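You operate a simulated robot arm through the tools that you are given. There is no shell and no other tool. Be economical: measure what you need, move in short steps, check, and stop when the job is done.

You are at the controls of a simulated robot arm. One attempt, no reset.

## Task
Switch the laptop off, shut it and wipe the smudge off its lid.
Fine: use the screen cloth and lay it back in its tray.

The check looks at the end state, three seconds after you hand in, the way a careful person would. Anything else that was tipped, shoved, dropped, spilled or broken makes it a failure. Lids that push on must go on centred and level and be pressed home; caps that screw on are set level and turned clockwise until they are tight. Flat cloth is picked up by pressing the open fingertips on it (5 to 10 N) and closing them slowly along it; thin cloth reads only 2 to 8 mm in the jaws.

## Robot
A 6-joint arm with a two-finger parallel gripper, fixed in place. Base frame: the origin is at the foot of the arm, x ahead of it, y to its left, z up. Units: cm, degrees, N and s.
With the tool pointing down near the work surface it reaches from about 24 to 78 cm from the base axis. Its first joint turns from -166.0 to 166.0 degrees. Payload 3.91 kg.
The tool frame sits at the grasp point between the pads (the TCP): z along the fingers, y along the line on which they close. The tips reach 3 cm beyond it. Largest opening 11 cm; finger width 2, thickness 1; the body of the gripper, 4.8 by 11.2 cm, starts 5.5 cm behind the TCP.
Orientation is told as [roll, pitch, yaw] about the base's x, y, z axes, in that order, counted from this pose: with the fingers straight down and closing along the base's y, the tool's x points along the base's -x, its y along +y and its z along -z.

## Interface
- The arm moves only by the tool nudge_tool. Its argument "series" is text: rows parted by semicolons, each of 7 numbers parted by spaces: the shift along the tool's x, y, z in mm, then the turn, a rotation vector about the tool's x, y, z in degrees, then the closure in counts, from 0 (fully open) to 255 (shut). In form: x y z ax ay az gripper; .... A call has 1 to 12 rows; each row is the pose to reach, as a shift and turn from the pose commanded when the call began, along the tool's axes at that moment. Each row takes 0.2 s and may step no farther than 5 cm and 8.6 degrees from the row before; otherwise, or with a gripper value out of range, the whole call is refused. Where a pose cannot be reached the arm comes as near as it can. A force on the tool above 90 N (or 10 N above the force at the start of the call, whichever is more), or a blocked arm, ends the call early, and 0.2 s more pass. Each finger travels about 4.5 cm/s and halts on what it meets, pressing with about 27 N; the grip force reading is that of the motor and also rises with nothing between the fingers. The clock runs only during rows and for 0.2 s after the last one: add rows that repeat a pose to give the fingers time. It gives the time, the measured TCP pose, the force on the tool (base axes), the opening and the grip force at its end, in the units of the frame above (readings bear some noise).
- Cameras (640 x 400 px; columns grow to the right, rows downward): "scene" is fixed at [39.98, 64.92, 161.33]; the picture's right is [-0.77, 0.63, 0.00], its down [0.55, 0.67, -0.50] and it looks along [-0.32, -0.39, -0.86] (base axes); focal length 214 px, centre (320, 200). "wrist" rides on the gripper at [-3.6, 0, -5.7] in the tool frame; the picture's right is [0.00, -1.00, 0.00], its down [0.97, 0.00, -0.24] and it looks along [0.24, 0.00, 0.97] (tool axes); focal length 218 px, centre (320, 200). There is no depth. A picture from a camera that has moved, and an enlarged one, comes with that camera's place and axes in the base frame and with its lens.
- get_image(camera): a new picture of that camera. No time passes.
- slide_trunk(by): slides the trunk up (or, below 0, down) by that many cm; the arm rides with it, the base frame stays. It gives what a move gives, with no picture.
- close_up(camera, box): a new picture of the part [left, top, right, bottom] of that camera's present view, enlarged. No time passes.
- hand_in(): hands the job in; it is judged then, once.

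Go step by step. Nothing tells you positions but the pictures and the camera data: compare them with the known pose of the tool, close in by small moves and look again before you grip or let go. The budget is 120 turns and 68 pictures, counting those below and the enlarged ones. Unless the task says otherwise, let go and move clear before handing in, and close with one line.

The tools are called after ">>>" as a command line: name --argument value ..., lists and objects as JSON in quotes. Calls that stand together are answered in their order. nudge_tool: Moves the arm, as the interface text tells. Its arguments: {"type":"object","properties":{"series":{"type":"string"}},"required":["series"]} The other tools are called the same way: slide_trunk (by) slides the trunk up or down; get_image (camera) takes a picture; close_up (camera, box) takes an enlarged picture of a part of a camera's view; hand_in () hands the job in.

At the start:

```text
time_s: 0.0
tool_pos: [9.19, 43.22, 135.73]
ee_rot: [0.0, 0.0, 0.0]
ft_force: [0.5, -0.4, -0.2]
finger_gap: 11.02
finger_force: 0.1
trunk travel left (down, up): [-57.5, 3.5]
```

scene: 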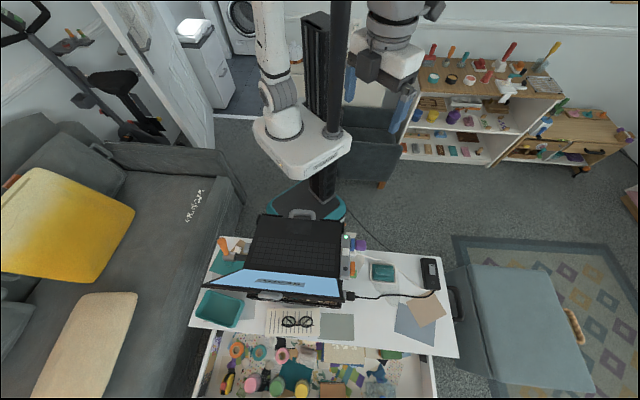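
wrist: 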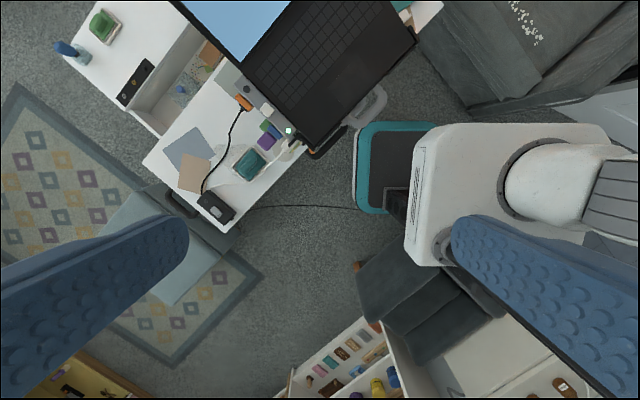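

I see a desk with an open laptop, trays, and cloths; I need details first, so I enlarge the desk area.

>>> close_up --camera "scene" --box '[180, 200, 340, 300]'

>>> close_up --camera "scene" --box '[320, 220, 480, 320]'

>>> close_up --camera "scene" --box '[190, 270, 350, 370]'

>>> close_up --camera "wrist" --box '[130, 0, 450, 200]'

```text
4.00 times, centred on (260, 250) of scene
camera zoom: at [39.98, 64.92, 161.33], right [-0.77, 0.63, 0.0], down [0.55, 0.67, -0.5], along [-0.32, -0.39, -0.86], focal length 858 px, centre (560, 0)
```

zoom: 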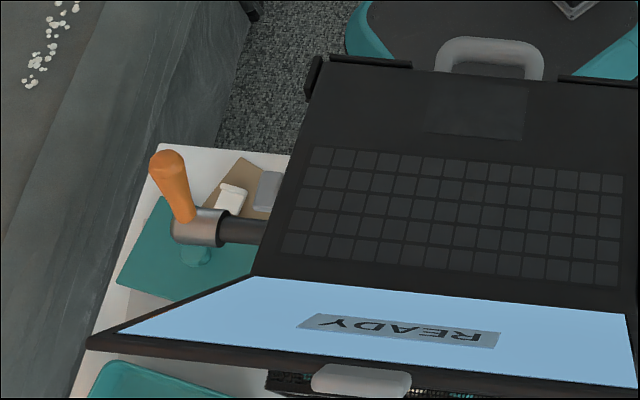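

```text
4.00 times, centred on (400, 270) of scene
camera zoom: at [39.98, 64.92, 161.33], right [-0.77, 0.63, 0.0], down [0.55, 0.67, -0.5], along [-0.32, -0.39, -0.86], focal length 858 px, centre (0, -80)
```

zoom: 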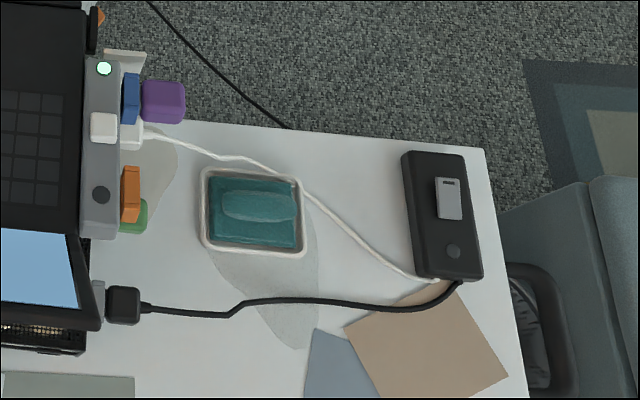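

```text
4.00 times, centred on (270, 320) of scene
camera zoom: at [39.98, 64.92, 161.33], right [-0.77, 0.63, 0.0], down [0.55, 0.67, -0.5], along [-0.32, -0.39, -0.86], focal length 858 px, centre (520, -280)
```

zoom: 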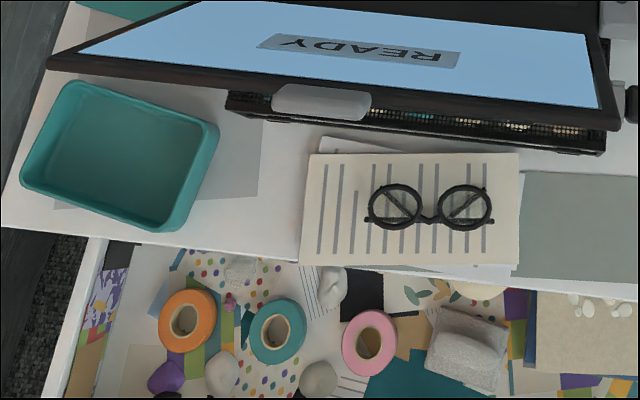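

```text
2.00 times, centred on (290, 100) of wrist
camera zoom: at [12.76, 43.05, 141.46], right [0.0, -1.0, 0.0], down [-0.97, 0.0, 0.24], along [-0.24, 0.0, -0.97], focal length 436 px, centre (380, 400)
```

zoom: 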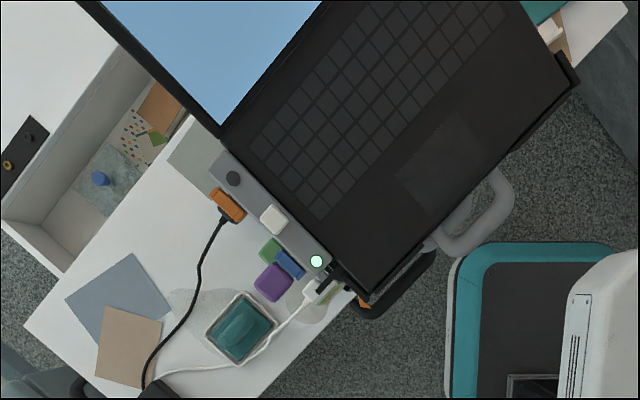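

The laptop seems to stand on a riser (deck about z 92), with controls on its right strip. I enlarge the key parts further.

>>> close_up --camera "scene" --box '[330, 228, 378, 258]'

>>> close_up --camera "scene" --box '[330, 258, 378, 288]'

>>> close_up --camera "scene" --box '[205, 225, 269, 265]'

>>> close_up --camera "scene" --box '[360, 245, 440, 295]'

```text
13.33 times, centred on (354, 243) of scene
camera zoom: at [39.98, 64.92, 161.33], right [-0.77, 0.63, 0.0], down [0.55, 0.67, -0.5], along [-0.32, -0.39, -0.86], focal length 2860 px, centre (-133, -373)
```

zoom: 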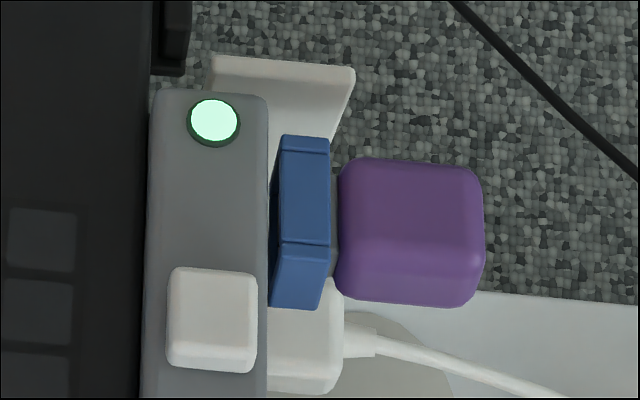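

```text
13.33 times, centred on (354, 273) of scene
camera zoom: at [39.98, 64.92, 161.33], right [-0.77, 0.63, 0.0], down [0.55, 0.67, -0.5], along [-0.32, -0.39, -0.86], focal length 2860 px, centre (-133, -773)
```

zoom: 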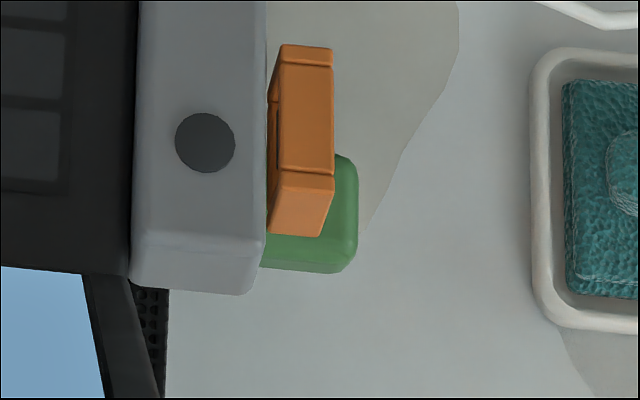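

```text
10.00 times, centred on (237, 245) of scene
camera zoom: at [39.98, 64.92, 161.33], right [-0.77, 0.63, 0.0], down [0.55, 0.67, -0.5], along [-0.32, -0.39, -0.86], focal length 2145 px, centre (1150, -250)
```

zoom: 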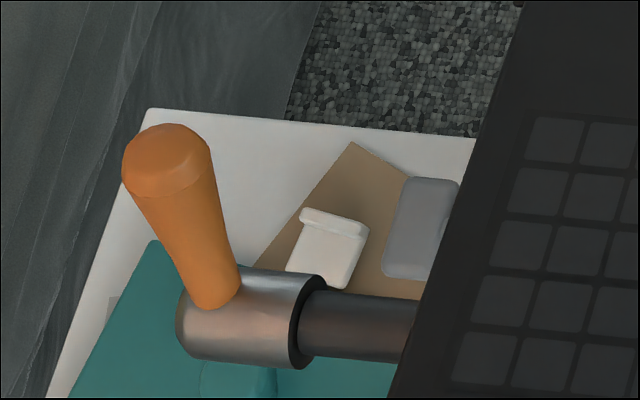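

```text
8.00 times, centred on (400, 270) of scene
camera zoom: at [39.98, 64.92, 161.33], right [-0.77, 0.63, 0.0], down [0.55, 0.67, -0.5], along [-0.32, -0.39, -0.86], focal length 1716 px, centre (-320, -360)
```

zoom: 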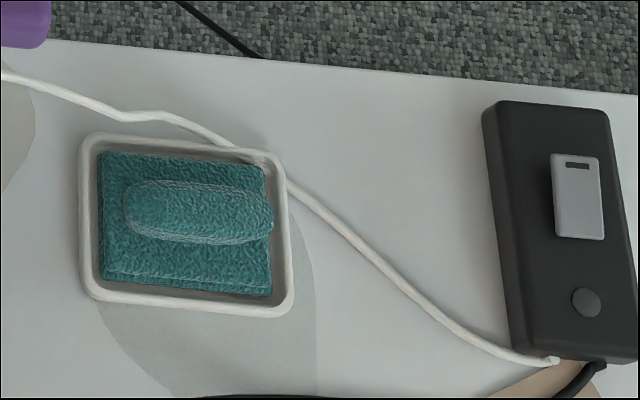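

The strip on the laptop's right has a lit lamp, a raised white key (around [20, 54, 92]) and a flush dark disc; the cloth is a folded pad with a ridge in the white-rimmed tray around [7, 67, 66]. I lower the trunk some to bring the arm closer and look.

>>> slide_trunk --by -25

>>> get_image --camera "scene"

>>> get_image --camera "wrist"

```text
time_s: 2.6
tool_pos: [9.08, 43.02, 110.85]
ee_rot: [0.1, 0.0, 0.0]
ft_force: [-0.2, 0.0, 1.2]
finger_gap: 11.0
finger_force: 0.1
trunk travel left (down, up): [-32.5, 28.5]
```

```text
57 pictures are left
```

scene: 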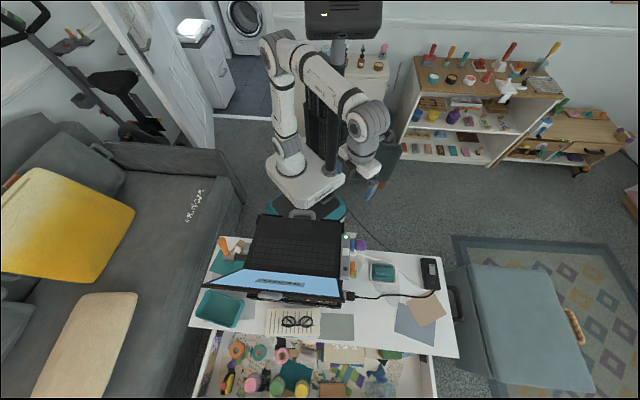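

```text
56 pictures are left
camera wrist: at [12.77, 43.05, 116.46], right [0.0, -1.0, 0.0], down [-0.97, 0.0, 0.24], along [-0.24, 0.0, -0.97], focal length 218 px, centre (320, 200)
```

wrist: 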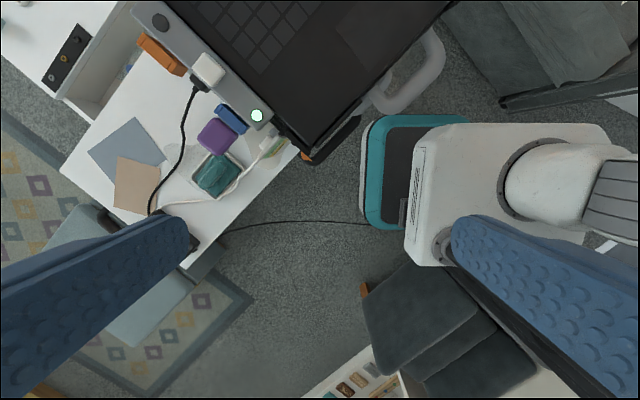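

Vertical parallax confirms the white key at about [20.2, 54.2, 91.5]. I move above it with yaw 45° and the fingers shut.

>>> nudge_tool --series "-18 18 0 0 0 -7.5 255; -36 37 0 0 0 -15 255; -55 56 0 0 0 -22.5 255; -74 75 0 0 0 -30 255; -92 93 0 0 0 -37.5 255; -111 112 0 0 0 -45 255; -111 112 0 0 0 -45 255; -111 112 0 0 0 -45 255"

>>> get_image --camera "wrist"

>>> get_image --camera "scene"

```text
time_s: 4.4
tool_pos: [20.24, 54.23, 110.55]
ee_rot: [0.0, 0.0, 45.2]
ft_force: [-0.7, 0.8, -0.7]
finger_gap: 0.01
finger_force: 26.9
trunk travel left (down, up): [-32.5, 28.5]
```

```text
55 pictures are left
camera wrist: at [22.81, 56.79, 116.46], right [0.71, -0.71, 0.0], down [-0.69, -0.69, 0.24], along [-0.17, -0.17, -0.97], focal length 218 px, centre (320, 200)
```

wrist: 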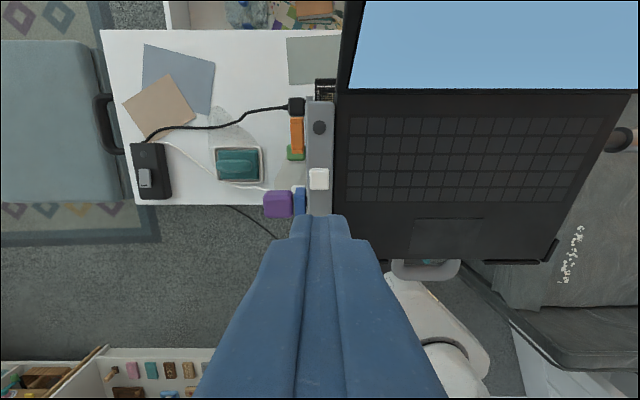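

```text
54 pictures are left
```

scene: 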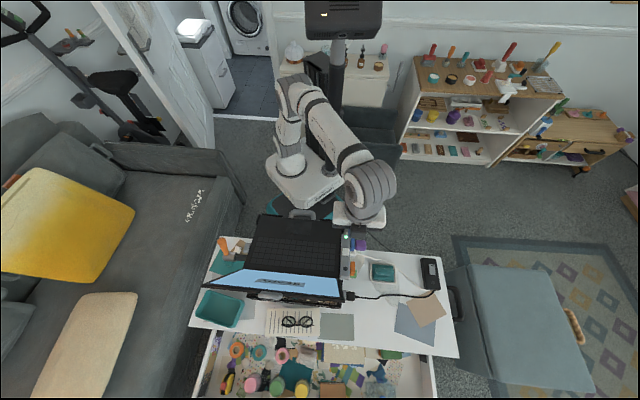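

The key lies directly under the closed fingers. I descend most of the way and look.

>>> nudge_tool --series "0 0 40 0 0 0 255; 0 0 80 0 0 0 255; 0 0 110 0 0 0 255; 0 0 120 0 0 0 255"

>>> get_image --camera "wrist"

>>> close_up --camera "scene" --box '[280, 200, 408, 280]'

```text
time_s: 5.4
tool_pos: [20.24, 54.33, 98.57]
ee_rot: [0.0, 0.0, 45.0]
ft_force: [0.3, -0.4, 0.2]
finger_gap: 0.0
finger_force: 27.1
trunk travel left (down, up): [-32.5, 28.5]
```

```text
53 pictures are left
camera wrist: at [22.77, 56.81, 104.39], right [0.71, -0.71, 0.0], down [-0.69, -0.69, 0.24], along [-0.17, -0.17, -0.97], focal length 218 px, centre (320, 200)
```

wrist: 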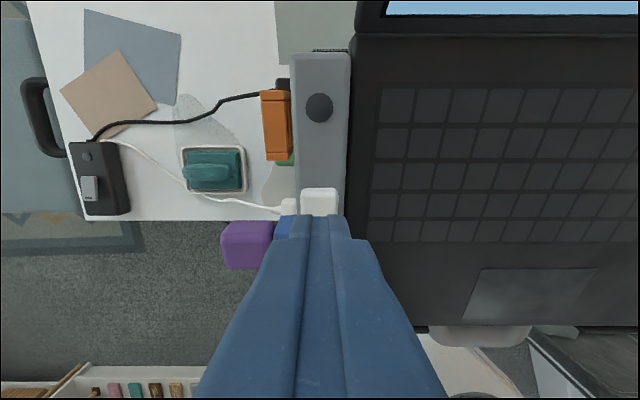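

```text
5.00 times, centred on (344, 240) of scene
camera zoom: at [39.98, 64.92, 161.33], right [-0.77, 0.63, 0.0], down [0.55, 0.67, -0.5], along [-0.32, -0.39, -0.86], focal length 1072 px, centre (200, 0)
```

zoom: 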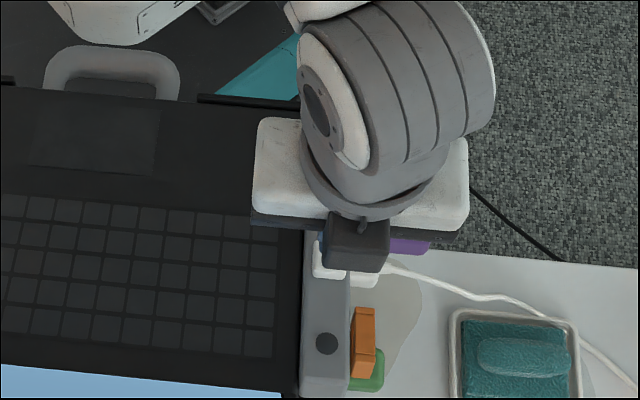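

Fingers are right over the white key, tips ~3-4 cm above. I descend in small steps to touch.

>>> nudge_tool --series "0 0 15 0 0 0 255; 0 0 22 0 0 0 255; 0 0 26 0 0 0 255; 0 0 29 0 0 0 255; 0 0 31 0 0 0 255"

>>> close_up --camera "wrist" --box '[220, 130, 420, 255]'

```text
time_s: 6.6
tool_pos: [20.21, 54.21, 95.64]
ee_rot: [0.0, 0.0, 45.0]
ft_force: [0.1, -0.7, 0.2]
finger_gap: 0.0
finger_force: 27.7
trunk travel left (down, up): [-32.5, 28.5]
```

```text
3.20 times, centred on (320, 192) of wrist
camera zoom: at [22.81, 56.77, 101.34], right [0.71, -0.71, 0.0], down [-0.69, -0.69, 0.24], along [-0.17, -0.17, -0.97], focal length 698 px, centre (320, 224)
```

zoom: 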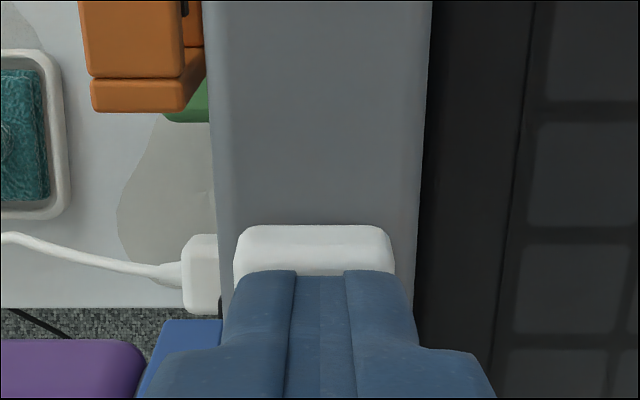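

Not touching yet; I continue down 1–2 mm per row.

>>> nudge_tool --series "0 0 2 0 0 0 255; 0 0 4 0 0 0 255; 0 0 6 0 0 0 255; 0 0 8 0 0 0 255"

>>> close_up --camera "wrist" --box '[220, 0, 620, 250]'

```text
time_s: 7.6
tool_pos: [20.28, 54.29, 94.98]
ee_rot: [0.1, -0.1, 45.1]
ft_force: [1.5, 1.7, 10.4]
finger_gap: 0.0
finger_force: 27.0
trunk travel left (down, up): [-32.5, 28.5]
```

```text
1.60 times, centred on (420, 125) of wrist
camera zoom: at [22.81, 56.78, 100.7], right [0.71, -0.71, 0.0], down [-0.69, -0.69, 0.24], along [-0.17, -0.17, -0.97], focal length 349 px, centre (160, 320)
```

zoom: 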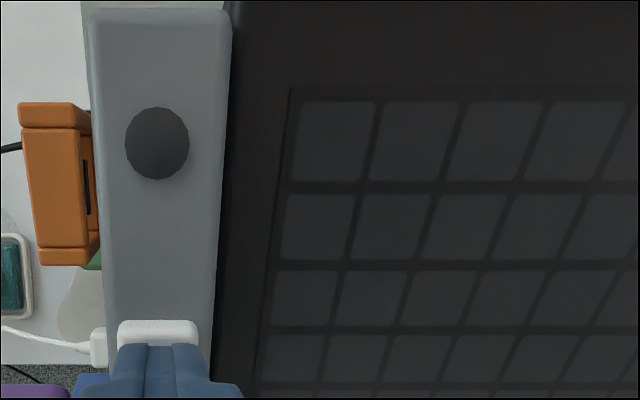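

Contact with 10 N. I press slightly deeper, hold, and check the screen.

>>> nudge_tool --series "0 0 2 0 0 0 255; 0 0 3 0 0 0 255; 0 0 3 0 0 0 255"

>>> close_up --camera "scene" --box '[200, 200, 360, 300]'

```text
time_s: 8.4
tool_pos: [20.35, 54.23, 94.83]
ee_rot: [0.1, -0.4, 45.1]
ft_force: [4.1, 8.0, 36.0]
finger_gap: 0.01
finger_force: 27.4
trunk travel left (down, up): [-32.5, 28.5]
```

```text
4.00 times, centred on (280, 250) of scene
camera zoom: at [39.98, 64.92, 161.33], right [-0.77, 0.63, 0.0], down [0.55, 0.67, -0.5], along [-0.32, -0.39, -0.86], focal length 858 px, centre (480, 0)
```

zoom: 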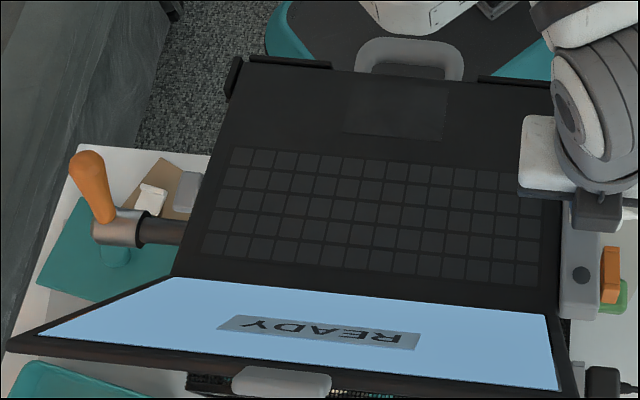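

Screen still lit while pressing. I release and look again at screen and lamp.

>>> nudge_tool --series "0 0 -4 0 0 0 255; 0 0 -20 0 0 0 255; 0 0 -60 0 0 0 255; 0 0 -100 0 0 0 255; 0 0 -100 0 0 0 255"

>>> get_image --camera "wrist"

>>> close_up --camera "scene" --box '[200, 200, 360, 300]'

```text
time_s: 9.6
tool_pos: [20.3, 54.3, 104.49]
ee_rot: [0.0, 0.0, 45.0]
ft_force: [-0.1, -0.1, -0.6]
finger_gap: 0.0
finger_force: 27.6
trunk travel left (down, up): [-32.5, 28.5]
```

```text
48 pictures are left
camera wrist: at [22.88, 56.8, 110.2], right [0.71, -0.71, 0.0], down [-0.69, -0.69, 0.24], along [-0.17, -0.17, -0.97], focal length 218 px, centre (320, 200)
```

wrist: 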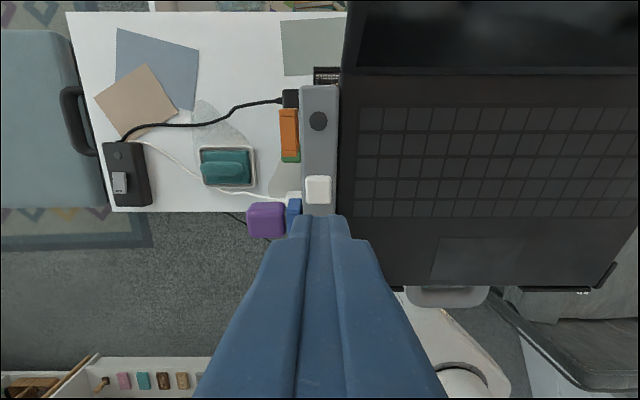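

```text
4.00 times, centred on (280, 250) of scene
camera zoom: at [39.98, 64.92, 161.33], right [-0.77, 0.63, 0.0], down [0.55, 0.67, -0.5], along [-0.32, -0.39, -0.86], focal length 858 px, centre (480, 0)
```

zoom: 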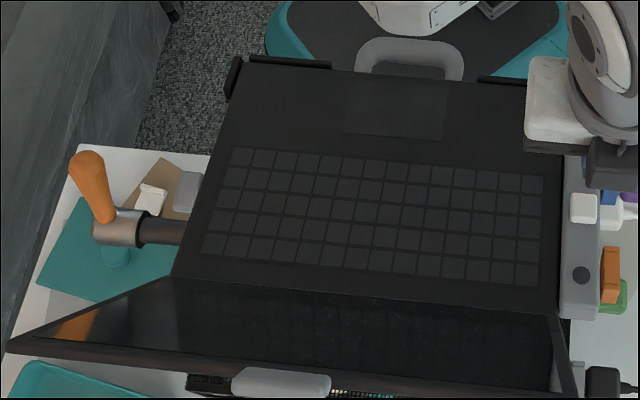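

The screen is off. By my triangulation the lid leans back with its top edge at about u=-7 (centre), w=70, z=115 (w = outward diagonal); the hinge is at w=61, z=93. I raise and go over to behind the lid to push it closed.

>>> nudge_tool --series "0 0 -50 0 0 0 255; 0 0 -100 0 0 0 255; 0 0 -150 0 0 0 255; 0 0 -205 0 0 0 255; -40 -30 -215 0 0 0 255; -80 -60 -215 0 0 0 255; -115 -90 -215 0 0 0 255; -150 -115 -215 0 0 0 255; -185 -140 -215 0 0 0 255; -220 -165 -215 0 0 0 255; -240 -165 -215 0 0 0 255"

```text
refused: row 4 steps farther than a row can; nothing moved
```

The fourth row was too long; I correct it.

>>> nudge_tool --series "0 0 -50 0 0 0 255; 0 0 -100 0 0 0 255; 0 0 -150 0 0 0 255; 0 0 -195 0 0 0 255; -30 -25 -215 0 0 0 255; -65 -55 -215 0 0 0 255; -100 -85 -215 0 0 0 255; -135 -110 -215 0 0 0 255; -170 -135 -215 0 0 0 255; -205 -165 -215 0 0 0 255; -240 -165 -215 0 0 0 255"

>>> get_image --camera "wrist"

>>> get_image --camera "scene"

```text
time_s: 12.0
tool_pos: [41.74, 49.32, 116.51]
ee_rot: [0.0, -0.2, 45.0]
ft_force: [-0.2, 0.7, 0.2]
finger_gap: 0.0
finger_force: 26.4
out of reach, approached as far as the arm can: row 4, 5, 6, 7, 8, 9, 10, 11
trunk travel left (down, up): [-32.5, 28.5]
```

```text
46 pictures are left
camera wrist: at [44.25, 51.81, 122.25], right [0.71, -0.71, 0.0], down [-0.69, -0.69, 0.24], along [-0.17, -0.17, -0.97], focal length 218 px, centre (320, 200)
```

wrist: 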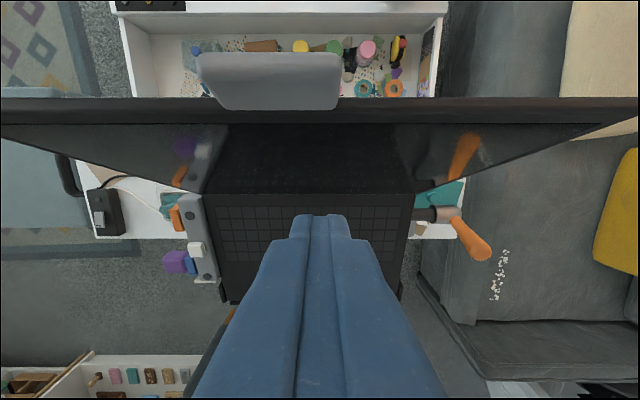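

```text
45 pictures are left
```

scene: 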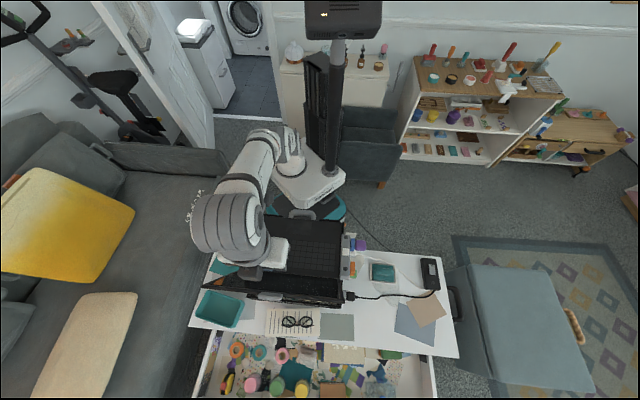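

The arm hit its reach limit short of the lid, so I raise the trunk 15 cm.

>>> slide_trunk --by 15

>>> nudge_tool --series "0 0 0 0 0 0 255; 0 0 0 0 0 0 255"

```text
time_s: 13.7
tool_pos: [41.72, 49.41, 131.41]
ee_rot: [0.0, 0.0, 45.1]
ft_force: [-0.5, 0.0, 0.5]
finger_gap: 0.0
finger_force: 27.2
trunk travel left (down, up): [-47.5, 13.5]
```

```text
time_s: 14.3
tool_pos: [41.59, 49.36, 131.53]
ee_rot: [-0.1, -0.2, 45.0]
ft_force: [0.5, 0.3, 0.6]
finger_gap: 0.01
finger_force: 27.4
trunk travel left (down, up): [-47.5, 13.5]
```

Pose holds. I now move outward past the lid top.

>>> nudge_tool --series "-40 10 0 0 0 0 255; -80 17 0 0 0 0 255; -120 17 20 0 0 0 255; -120 17 50 0 0 0 255"

>>> get_image --camera "wrist"

```text
time_s: 15.3
tool_pos: [45.02, 53.73, 124.19]
ee_rot: [0.0, -0.1, 44.9]
ft_force: [0.8, -0.1, 0.1]
finger_gap: 0.01
finger_force: 27.2
out of reach, approached as far as the arm can: row 1, 2, 3, 4
trunk travel left (down, up): [-47.5, 13.5]
```

```text
44 pictures are left
camera wrist: at [47.64, 56.25, 130.05], right [0.71, -0.71, 0.0], down [-0.69, -0.69, 0.24], along [-0.17, -0.17, -0.97], focal length 218 px, centre (320, 200)
```

wrist: 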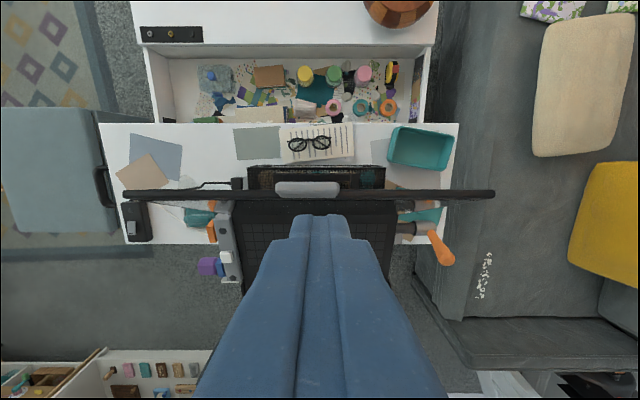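

Still reach-limited; I raise the trunk more so the arm works lower relative to its shoulder.

>>> slide_trunk --by 13

>>> nudge_tool --series "0 4 40 0 0 0 255; -20 8 80 0 0 0 255; -50 8 120 0 0 0 255; -65 8 130 0 0 0 255; -65 8 130 0 0 0 255"

>>> get_image --camera "wrist"

>>> get_image --camera "scene"

```text
time_s: 16.9
tool_pos: [44.97, 53.69, 137.45]
ee_rot: [0.0, -0.2, 45.0]
ft_force: [-0.9, -0.4, 1.1]
finger_gap: 0.02
finger_force: 27.1
trunk travel left (down, up): [-60.5, 0.5]
```

```text
time_s: 18.1
tool_pos: [48.94, 58.72, 124.25]
ee_rot: [0.0, -0.2, 45.0]
ft_force: [0.1, -0.2, -0.3]
finger_gap: 0.0
finger_force: 27.5
out of reach, approached as far as the arm can: row 4, 5
trunk travel left (down, up): [-60.5, 0.5]
```

```text
43 pictures are left
camera wrist: at [51.42, 61.11, 130.02], right [0.71, -0.71, 0.0], down [-0.69, -0.69, 0.24], along [-0.17, -0.17, -0.97], focal length 218 px, centre (320, 200)
```

wrist: 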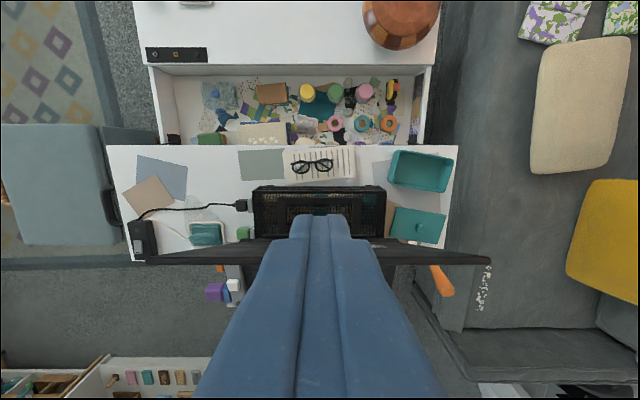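

```text
42 pictures are left
```

scene: 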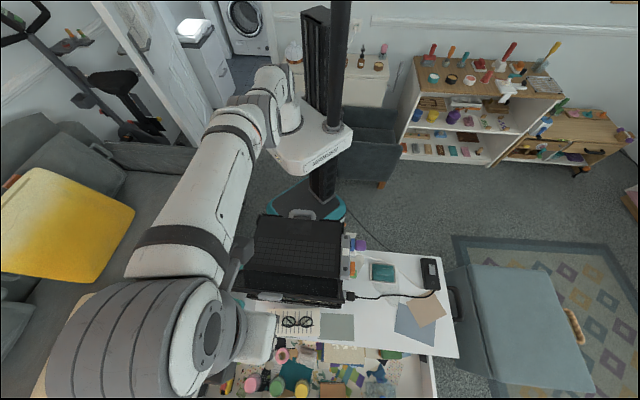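

I'm now behind the lid (w≈76). I descend ~10 cm so the fingers overlap the lid's top, then look.

>>> nudge_tool --series "0 0 40 0 0 0 255; 0 0 75 0 0 0 255; 0 0 100 0 0 0 255; 0 0 100 0 0 0 255"

>>> close_up --camera "wrist" --box '[160, 150, 480, 350]'

>>> close_up --camera "scene" --box '[180, 220, 372, 340]'

```text
time_s: 19.1
tool_pos: [48.73, 58.45, 114.4]
ee_rot: [0.0, 0.0, 45.0]
ft_force: [0.3, -0.3, 0.0]
finger_gap: 0.01
finger_force: 27.0
trunk travel left (down, up): [-60.5, 0.5]
```

```text
2.00 times, centred on (320, 250) of wrist
camera zoom: at [51.35, 61.04, 120.09], right [0.71, -0.71, 0.0], down [-0.69, -0.69, 0.24], along [-0.17, -0.17, -0.97], focal length 436 px, centre (320, 100)
```

zoom: 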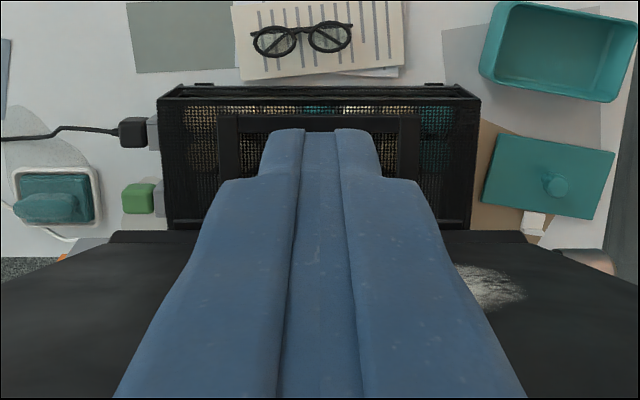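

```text
3.33 times, centred on (276, 280) of scene
camera zoom: at [39.98, 64.92, 161.33], right [-0.77, 0.63, 0.0], down [0.55, 0.67, -0.5], along [-0.32, -0.39, -0.86], focal length 715 px, centre (467, -67)
```

zoom: 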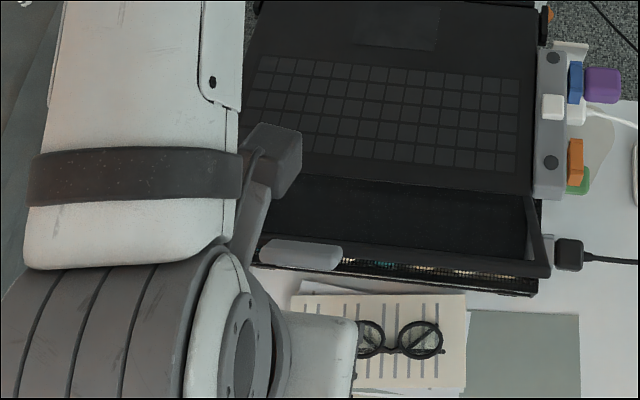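

The smudge is visible on the lid's back, right of centre in the wrist view. I push the lid forward at its centre tab, first up to contact.

>>> nudge_tool --series "20 0 0 0 0 0 255; 33 0 0 0 0 0 255; 40 0 0 0 0 0 255; 47 0 0 0 0 0 255; 55 0 0 0 0 0 255; 63 0 0 0 0 0 255"

>>> get_image --camera "wrist"

```text
time_s: 20.5
tool_pos: [44.41, 54.04, 114.39]
ee_rot: [0.0, 0.0, 45.1]
ft_force: [0.9, 0.6, 1.0]
finger_gap: 0.0
finger_force: 27.1
trunk travel left (down, up): [-60.5, 0.5]
```

```text
39 pictures are left
camera wrist: at [46.88, 56.63, 120.11], right [0.71, -0.71, 0.0], down [-0.69, -0.69, 0.24], along [-0.17, -0.17, -0.97], focal length 218 px, centre (320, 200)
```

wrist: 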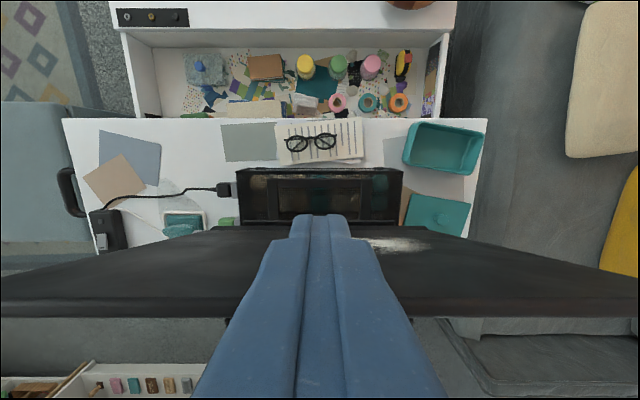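

The lid appears to be in light contact and moving. I continue pushing to vertical.

>>> nudge_tool --series "12 0 0 0 0 0 255; 24 0 0 0 0 0 255; 36 0 0 0 0 0 255; 48 0 0 0 0 0 255; 60 0 0 0 0 0 255; 66 0 0 0 0 0 255"

>>> get_image --camera "wrist"

>>> get_image --camera "scene"

```text
time_s: 21.9
tool_pos: [39.68, 49.5, 114.33]
ee_rot: [0.0, -0.1, 45.0]
ft_force: [0.6, 0.7, -0.2]
finger_gap: 0.0
finger_force: 27.2
trunk travel left (down, up): [-60.5, 0.5]
```

```text
38 pictures are left
camera wrist: at [42.3, 51.99, 120.07], right [0.71, -0.71, 0.0], down [-0.69, -0.69, 0.24], along [-0.17, -0.17, -0.97], focal length 218 px, centre (320, 200)
```

wrist: 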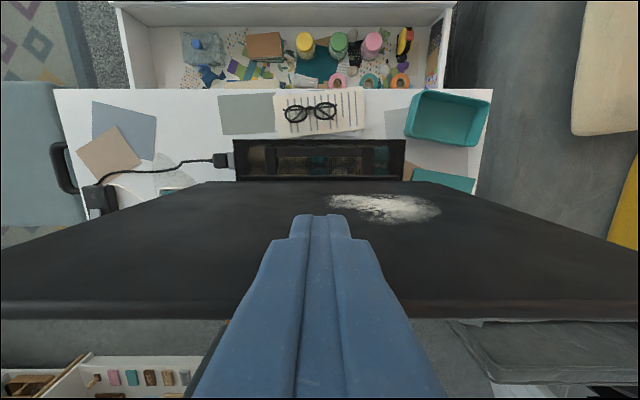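

```text
37 pictures are left
```

scene: 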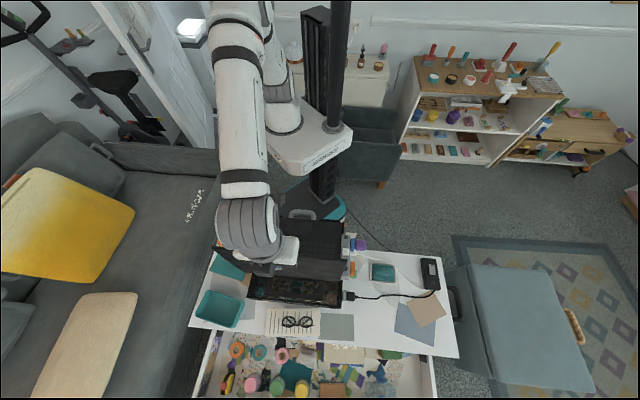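

The lid is about vertical now. I follow its arc inward and down with the fingertips.

>>> nudge_tool --series "12 0 0 0 0 0 255; 24 0 1 0 0 0 255; 35 0 2 0 0 0 255; 46 0 4 0 0 0 255; 58 0 7 0 0 0 255; 70 0 11 0 0 0 255; 80 0 16 0 0 0 255; 90 0 21 0 0 0 255; 101 0 27 0 0 0 255; 112 0 34 0 0 0 255; 120 0 41 0 0 0 255; 128 0 48 0 0 0 255"

>>> get_image --camera "wrist"

>>> get_image --camera "scene"

```text
time_s: 24.5
tool_pos: [30.73, 40.36, 109.45]
ee_rot: [0.1, -0.1, 45.0]
ft_force: [0.8, 0.6, 0.9]
finger_gap: 0.0
finger_force: 27.2
trunk travel left (down, up): [-60.5, 0.5]
```

```text
36 pictures are left
camera wrist: at [33.19, 42.92, 115.21], right [0.71, -0.71, 0.0], down [-0.69, -0.69, 0.24], along [-0.17, -0.17, -0.97], focal length 218 px, centre (320, 200)
```

wrist: 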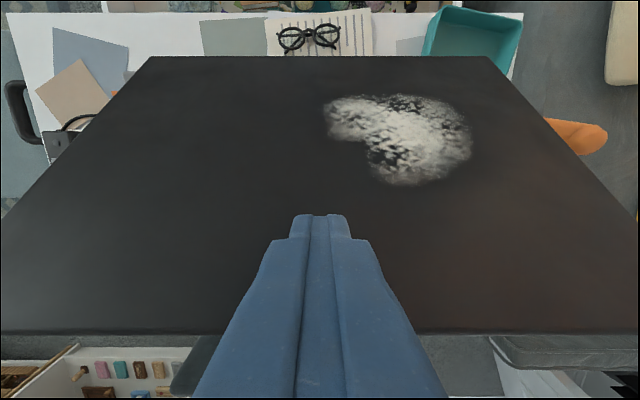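

```text
35 pictures are left
```

scene: 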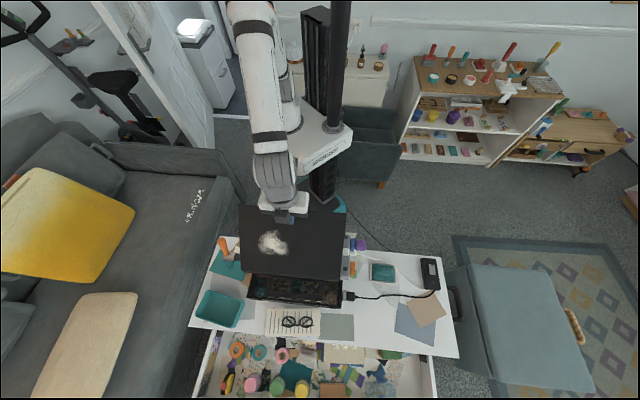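

The lid follows with friction. I continue the arc toward closed.

>>> nudge_tool --series "9 0 8 0 0 0 255; 17 0 16 0 0 0 255; 24 0 26 0 0 0 255; 31 0 36 0 0 0 255; 37 0 47 0 0 0 255; 43 0 58 0 0 0 255; 47 0 69 0 0 0 255; 51 0 79 0 0 0 255; 54 0 90 0 0 0 255; 56 0 100 0 0 0 255"

>>> get_image --camera "wrist"

```text
time_s: 26.7
tool_pos: [26.79, 36.38, 99.47]
ee_rot: [-0.1, -0.1, 45.0]
ft_force: [0.3, -0.4, -0.4]
finger_gap: 0.0
finger_force: 27.4
trunk travel left (down, up): [-60.5, 0.5]
```

```text
34 pictures are left
camera wrist: at [29.29, 38.94, 105.22], right [0.71, -0.71, 0.0], down [-0.69, -0.69, 0.24], along [-0.17, -0.17, -0.97], focal length 218 px, centre (320, 200)
```

wrist: 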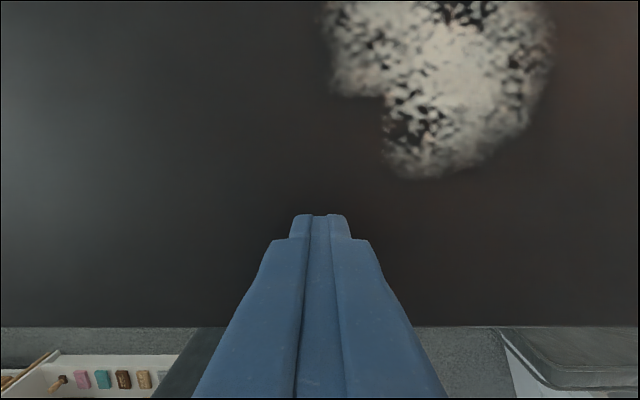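

Continuing straight down in small steps until I feel the lid seat.

>>> nudge_tool --series "0 0 6 0 0 0 255; 0 0 11 0 0 0 255; 0 0 15 0 0 0 255; 0 0 19 0 0 0 255; 0 0 22 0 0 0 255; 0 0 25 0 0 0 255"

>>> close_up --camera "scene" --box '[216, 190, 376, 290]'

```text
time_s: 28.1
tool_pos: [26.7, 36.53, 97.0]
ee_rot: [0.0, -0.1, 45.0]
ft_force: [0.6, -0.2, -0.6]
finger_gap: 0.0
finger_force: 26.7
trunk travel left (down, up): [-60.5, 0.5]
```

```text
4.00 times, centred on (296, 240) of scene
camera zoom: at [39.98, 64.92, 161.33], right [-0.77, 0.63, 0.0], down [0.55, 0.67, -0.5], along [-0.32, -0.39, -0.86], focal length 858 px, centre (416, 40)
```

zoom: 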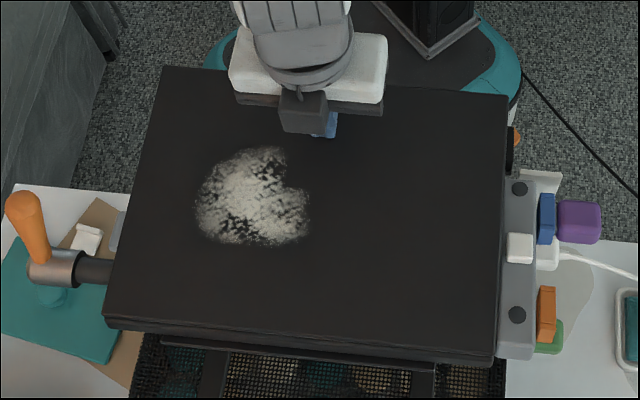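

Nearly closed and the lamp is dark. I keep going down until force rises.

>>> nudge_tool --series "0 0 3 0 0 0 255; 0 0 6 0 0 0 255; 0 0 9 0 0 0 255; 0 0 12 0 0 0 255; 0 0 14 0 0 0 255"

```text
time_s: 29.3
tool_pos: [26.7, 36.41, 95.61]
ee_rot: [0.0, -0.1, 44.9]
ft_force: [-0.2, -0.4, 0.7]
finger_gap: 0.0
finger_force: 27.3
trunk travel left (down, up): [-60.5, 0.5]
```

>>> nudge_tool --series "0 0 2 0 0 0 255; 0 0 4 0 0 0 255; 0 0 6 0 0 0 255; 0 0 8 0 0 0 255"

>>> get_image --camera "wrist"

```text
time_s: 30.3
tool_pos: [26.68, 36.39, 94.82]
ee_rot: [0.1, -0.1, 45.0]
ft_force: [0.9, 0.1, 0.2]
finger_gap: 0.0
finger_force: 26.3
trunk travel left (down, up): [-60.5, 0.5]
```

```text
32 pictures are left
camera wrist: at [29.28, 38.97, 100.57], right [0.71, -0.71, 0.0], down [-0.69, -0.69, 0.24], along [-0.17, -0.17, -0.97], focal length 218 px, centre (320, 200)
```

wrist: 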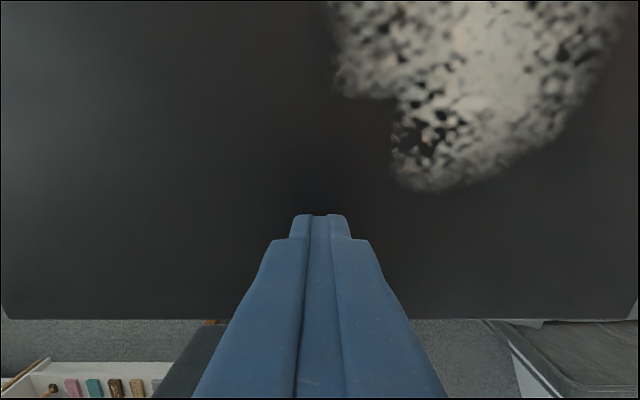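

>>> nudge_tool --series "0 0 2 0 0 0 255; 0 0 4 0 0 0 255; 0 0 6 0 0 0 255; 0 0 8 0 0 0 255; 0 0 10 0 0 0 255"

```text
time_s: 31.5
tool_pos: [26.8, 36.37, 93.73]
ee_rot: [0.0, -0.1, 45.0]
ft_force: [-0.6, -0.4, 0.9]
finger_gap: 0.0
finger_force: 27.6
trunk travel left (down, up): [-60.5, 0.5]
```

>>> nudge_tool --series "0 0 2 0 0 0 255; 0 0 4 0 0 0 255; 0 0 6 0 0 0 255; 0 0 8 0 0 0 255"

>>> close_up --camera "scene" --box '[216, 190, 376, 290]'

```text
time_s: 32.5
tool_pos: [26.71, 36.44, 93.04]
ee_rot: [0.1, -0.1, 45.0]
ft_force: [0.7, -0.6, 1.2]
finger_gap: 0.03
finger_force: 26.9
trunk travel left (down, up): [-60.5, 0.5]
```

```text
4.00 times, centred on (296, 240) of scene
camera zoom: at [39.98, 64.92, 161.33], right [-0.77, 0.63, 0.0], down [0.55, 0.67, -0.5], along [-0.32, -0.39, -0.86], focal length 858 px, centre (416, 40)
```

zoom: 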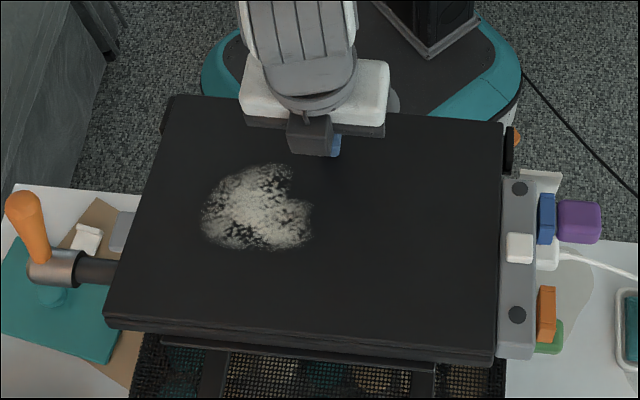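

The lid is following down with little force and is nearly flat. Continuing to press home.

>>> nudge_tool --series "0 0 2 0 0 0 255; 0 0 4 0 0 0 255; 0 0 6 0 0 0 255; 0 0 8 0 0 0 255; 0 0 10 0 0 0 255; 0 0 12 0 0 0 255"

```text
time_s: 33.9
tool_pos: [26.71, 36.4, 92.65]
ee_rot: [0.2, -1.0, 45.1]
ft_force: [-8.1, -17.4, 61.0]
finger_gap: 0.0
finger_force: 26.7
trunk travel left (down, up): [-60.5, 0.5]
stopped in row 6: the force on the tool passed its limit (the readings are from after the stop); the commanded pose is now the measured one
```

The lid is seated firmly (61 N, lid top z≈89.7). I back off and look.

>>> nudge_tool --series "0 0 -5 0 0 0 255; 0 0 -30 0 0 0 255; 0 0 -75 0 0 0 255; 0 0 -120 0 0 0 255; 0 0 -160 0 0 0 255"

>>> get_image --camera "wrist"

>>> close_up --camera "scene" --box '[216, 190, 376, 290]'

```text
time_s: 35.1
tool_pos: [26.72, 36.63, 108.12]
ee_rot: [0.1, -0.7, 45.1]
ft_force: [-0.7, 0.5, 0.2]
finger_gap: 0.0
finger_force: 27.1
trunk travel left (down, up): [-60.5, 0.5]
```

```text
30 pictures are left
camera wrist: at [29.29, 39.09, 113.91], right [0.71, -0.71, 0.0], down [-0.69, -0.69, 0.23], along [-0.16, -0.16, -0.97], focal length 218 px, centre (320, 200)
```

wrist: 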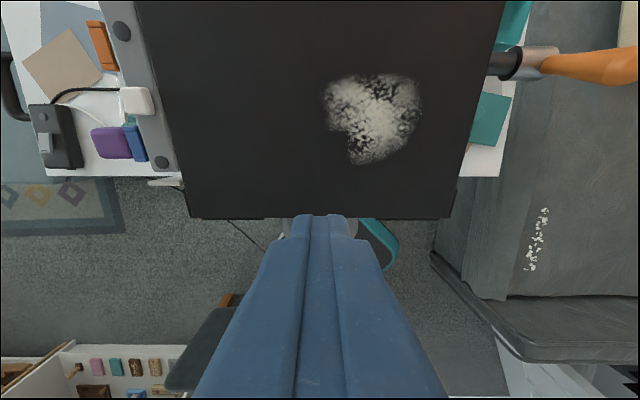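

```text
4.00 times, centred on (296, 240) of scene
camera zoom: at [39.98, 64.92, 161.33], right [-0.77, 0.63, 0.0], down [0.55, 0.67, -0.5], along [-0.32, -0.39, -0.86], focal length 858 px, centre (416, 40)
```

zoom: 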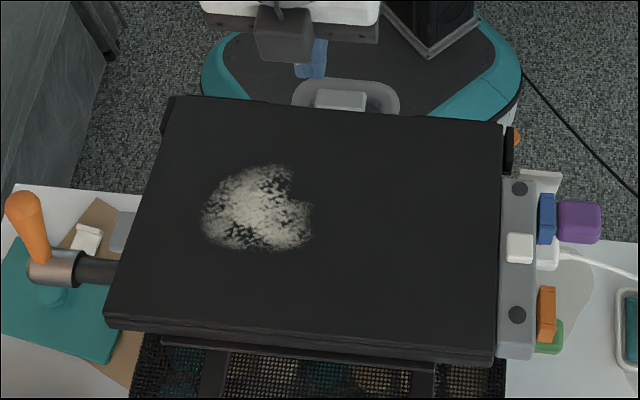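

The lid is closed, the smudge spans about u −6.5..3.8, w 46.3..55.4 (centre ≈[35, 37]). Next: the cloth at about [6.3, 67] — I swing over it, turning 90° so the fingers close across its ridge.

>>> nudge_tool --series "-6 30 -1 0 0 -7.5 255; -12 60 -2 0 0 -15 255; -18 90 -3 0 0 -22.5 255; -24 120 -4 0 0 -30 255; -30 150 -4 0 0 -37.5 255; -36 180 -4 0 0 -45 200; -42 210 -4 0 0 -52.5 150; -48 240 -4 0 0 -60 120; -54 270 -4 0 0 -67.5 120; -60 300 -4 0 0 -75 120; -66 330 -4 0 0 -82.5 120; -72 360 -4 0 0 -90 120"

>>> get_image --camera "wrist"

```text
time_s: 37.7
tool_pos: [6.38, 67.14, 108.85]
ee_rot: [-0.6, -0.1, 135.2]
ft_force: [0.0, 0.3, 0.5]
finger_gap: 5.79
finger_force: 0.2
trunk travel left (down, up): [-60.5, 0.5]
```

```text
28 pictures are left
camera wrist: at [3.81, 69.63, 114.52], right [0.7, 0.71, 0.01], down [0.69, -0.69, 0.24], along [0.18, -0.16, -0.97], focal length 218 px, centre (320, 200)
```

wrist: 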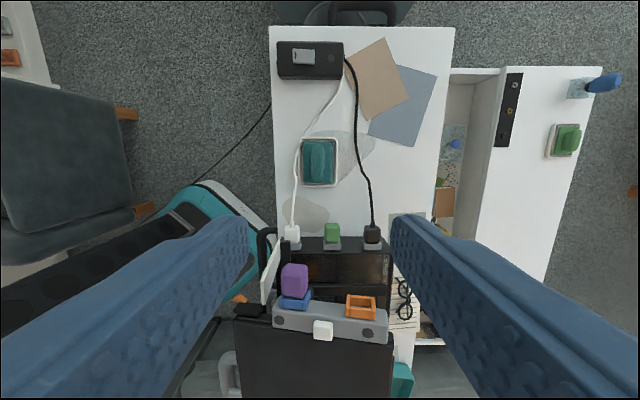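

The tray is right underneath (≈u −43, w 52). I lower the trunk 20 cm and look.

>>> slide_trunk --by -20

>>> nudge_tool --series "0 0 30 0 0.5 0 120; 0 0 60 0 0.5 0 120; 0 0 60 0 0.5 0 120"

>>> get_image --camera "wrist"

>>> get_image --camera "scene"

```text
time_s: 39.9
tool_pos: [6.49, 67.08, 88.72]
ee_rot: [-0.7, -0.2, 135.1]
ft_force: [0.2, -0.6, -0.2]
finger_gap: 5.83
finger_force: 0.0
trunk travel left (down, up): [-40.5, 20.5]
```

```text
time_s: 40.7
tool_pos: [6.5, 67.14, 82.74]
ee_rot: [-0.7, 0.3, 135.1]
ft_force: [0.5, 0.8, -0.6]
finger_gap: 5.83
finger_force: 0.0
trunk travel left (down, up): [-40.5, 20.5]
```

```text
27 pictures are left
camera wrist: at [3.86, 69.67, 88.43], right [0.71, 0.71, 0.01], down [0.68, -0.69, 0.25], along [0.18, -0.17, -0.97], focal length 218 px, centre (320, 200)
```

wrist: 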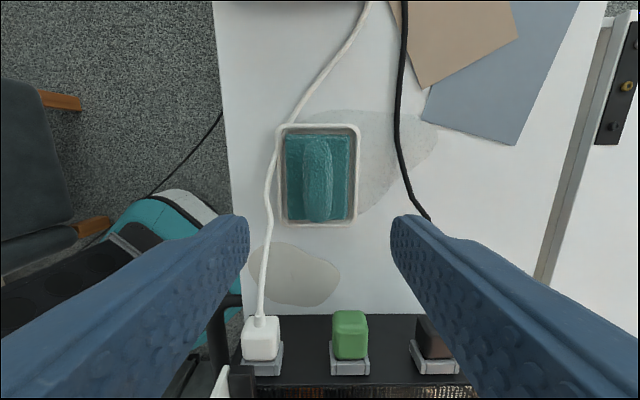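

```text
26 pictures are left
```

scene: 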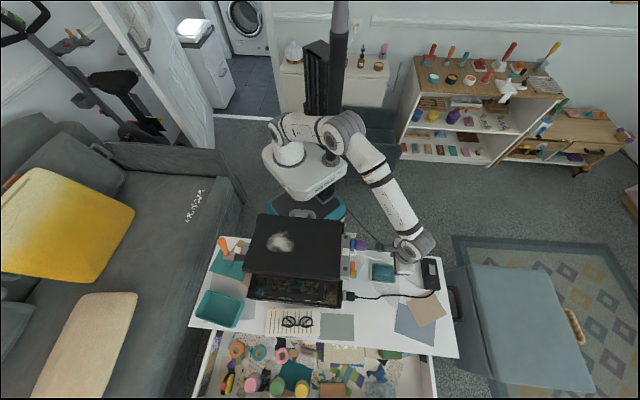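

The ridge is centred under the gripper. I level the tool, narrow the opening to ~4.5 cm, and go down to just above the cloth.

>>> nudge_tool --series "-2 2 30 0.7 -0.3 0 150; -2 2 60 0.7 -0.3 0 150; -2 2 90 0.7 -0.3 0 150; -2 2 90 0.7 -0.3 0 150"

>>> get_image --camera "wrist"

>>> close_up --camera "scene" --box '[350, 220, 446, 280]'

```text
time_s: 41.7
tool_pos: [6.29, 67.3, 73.69]
ee_rot: [-1.3, 0.0, 135.2]
ft_force: [0.4, -1.0, -0.1]
finger_gap: 4.58
finger_force: 0.0
trunk travel left (down, up): [-40.5, 20.5]
```

```text
25 pictures are left
camera wrist: at [3.66, 69.65, 79.5], right [0.71, 0.71, 0.02], down [0.68, -0.69, 0.24], along [0.19, -0.15, -0.97], focal length 218 px, centre (320, 200)
```

wrist: 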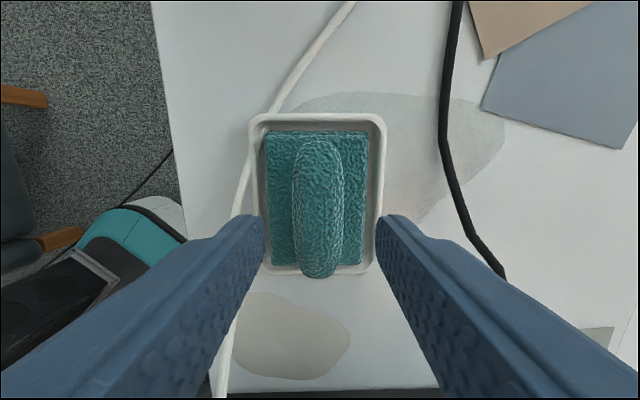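

```text
6.67 times, centred on (398, 250) of scene
camera zoom: at [39.98, 64.92, 161.33], right [-0.77, 0.63, 0.0], down [0.55, 0.67, -0.5], along [-0.32, -0.39, -0.86], focal length 1430 px, centre (-200, -133)
```

zoom: 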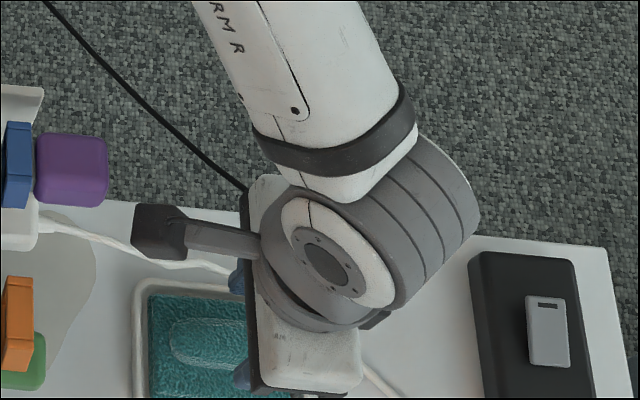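

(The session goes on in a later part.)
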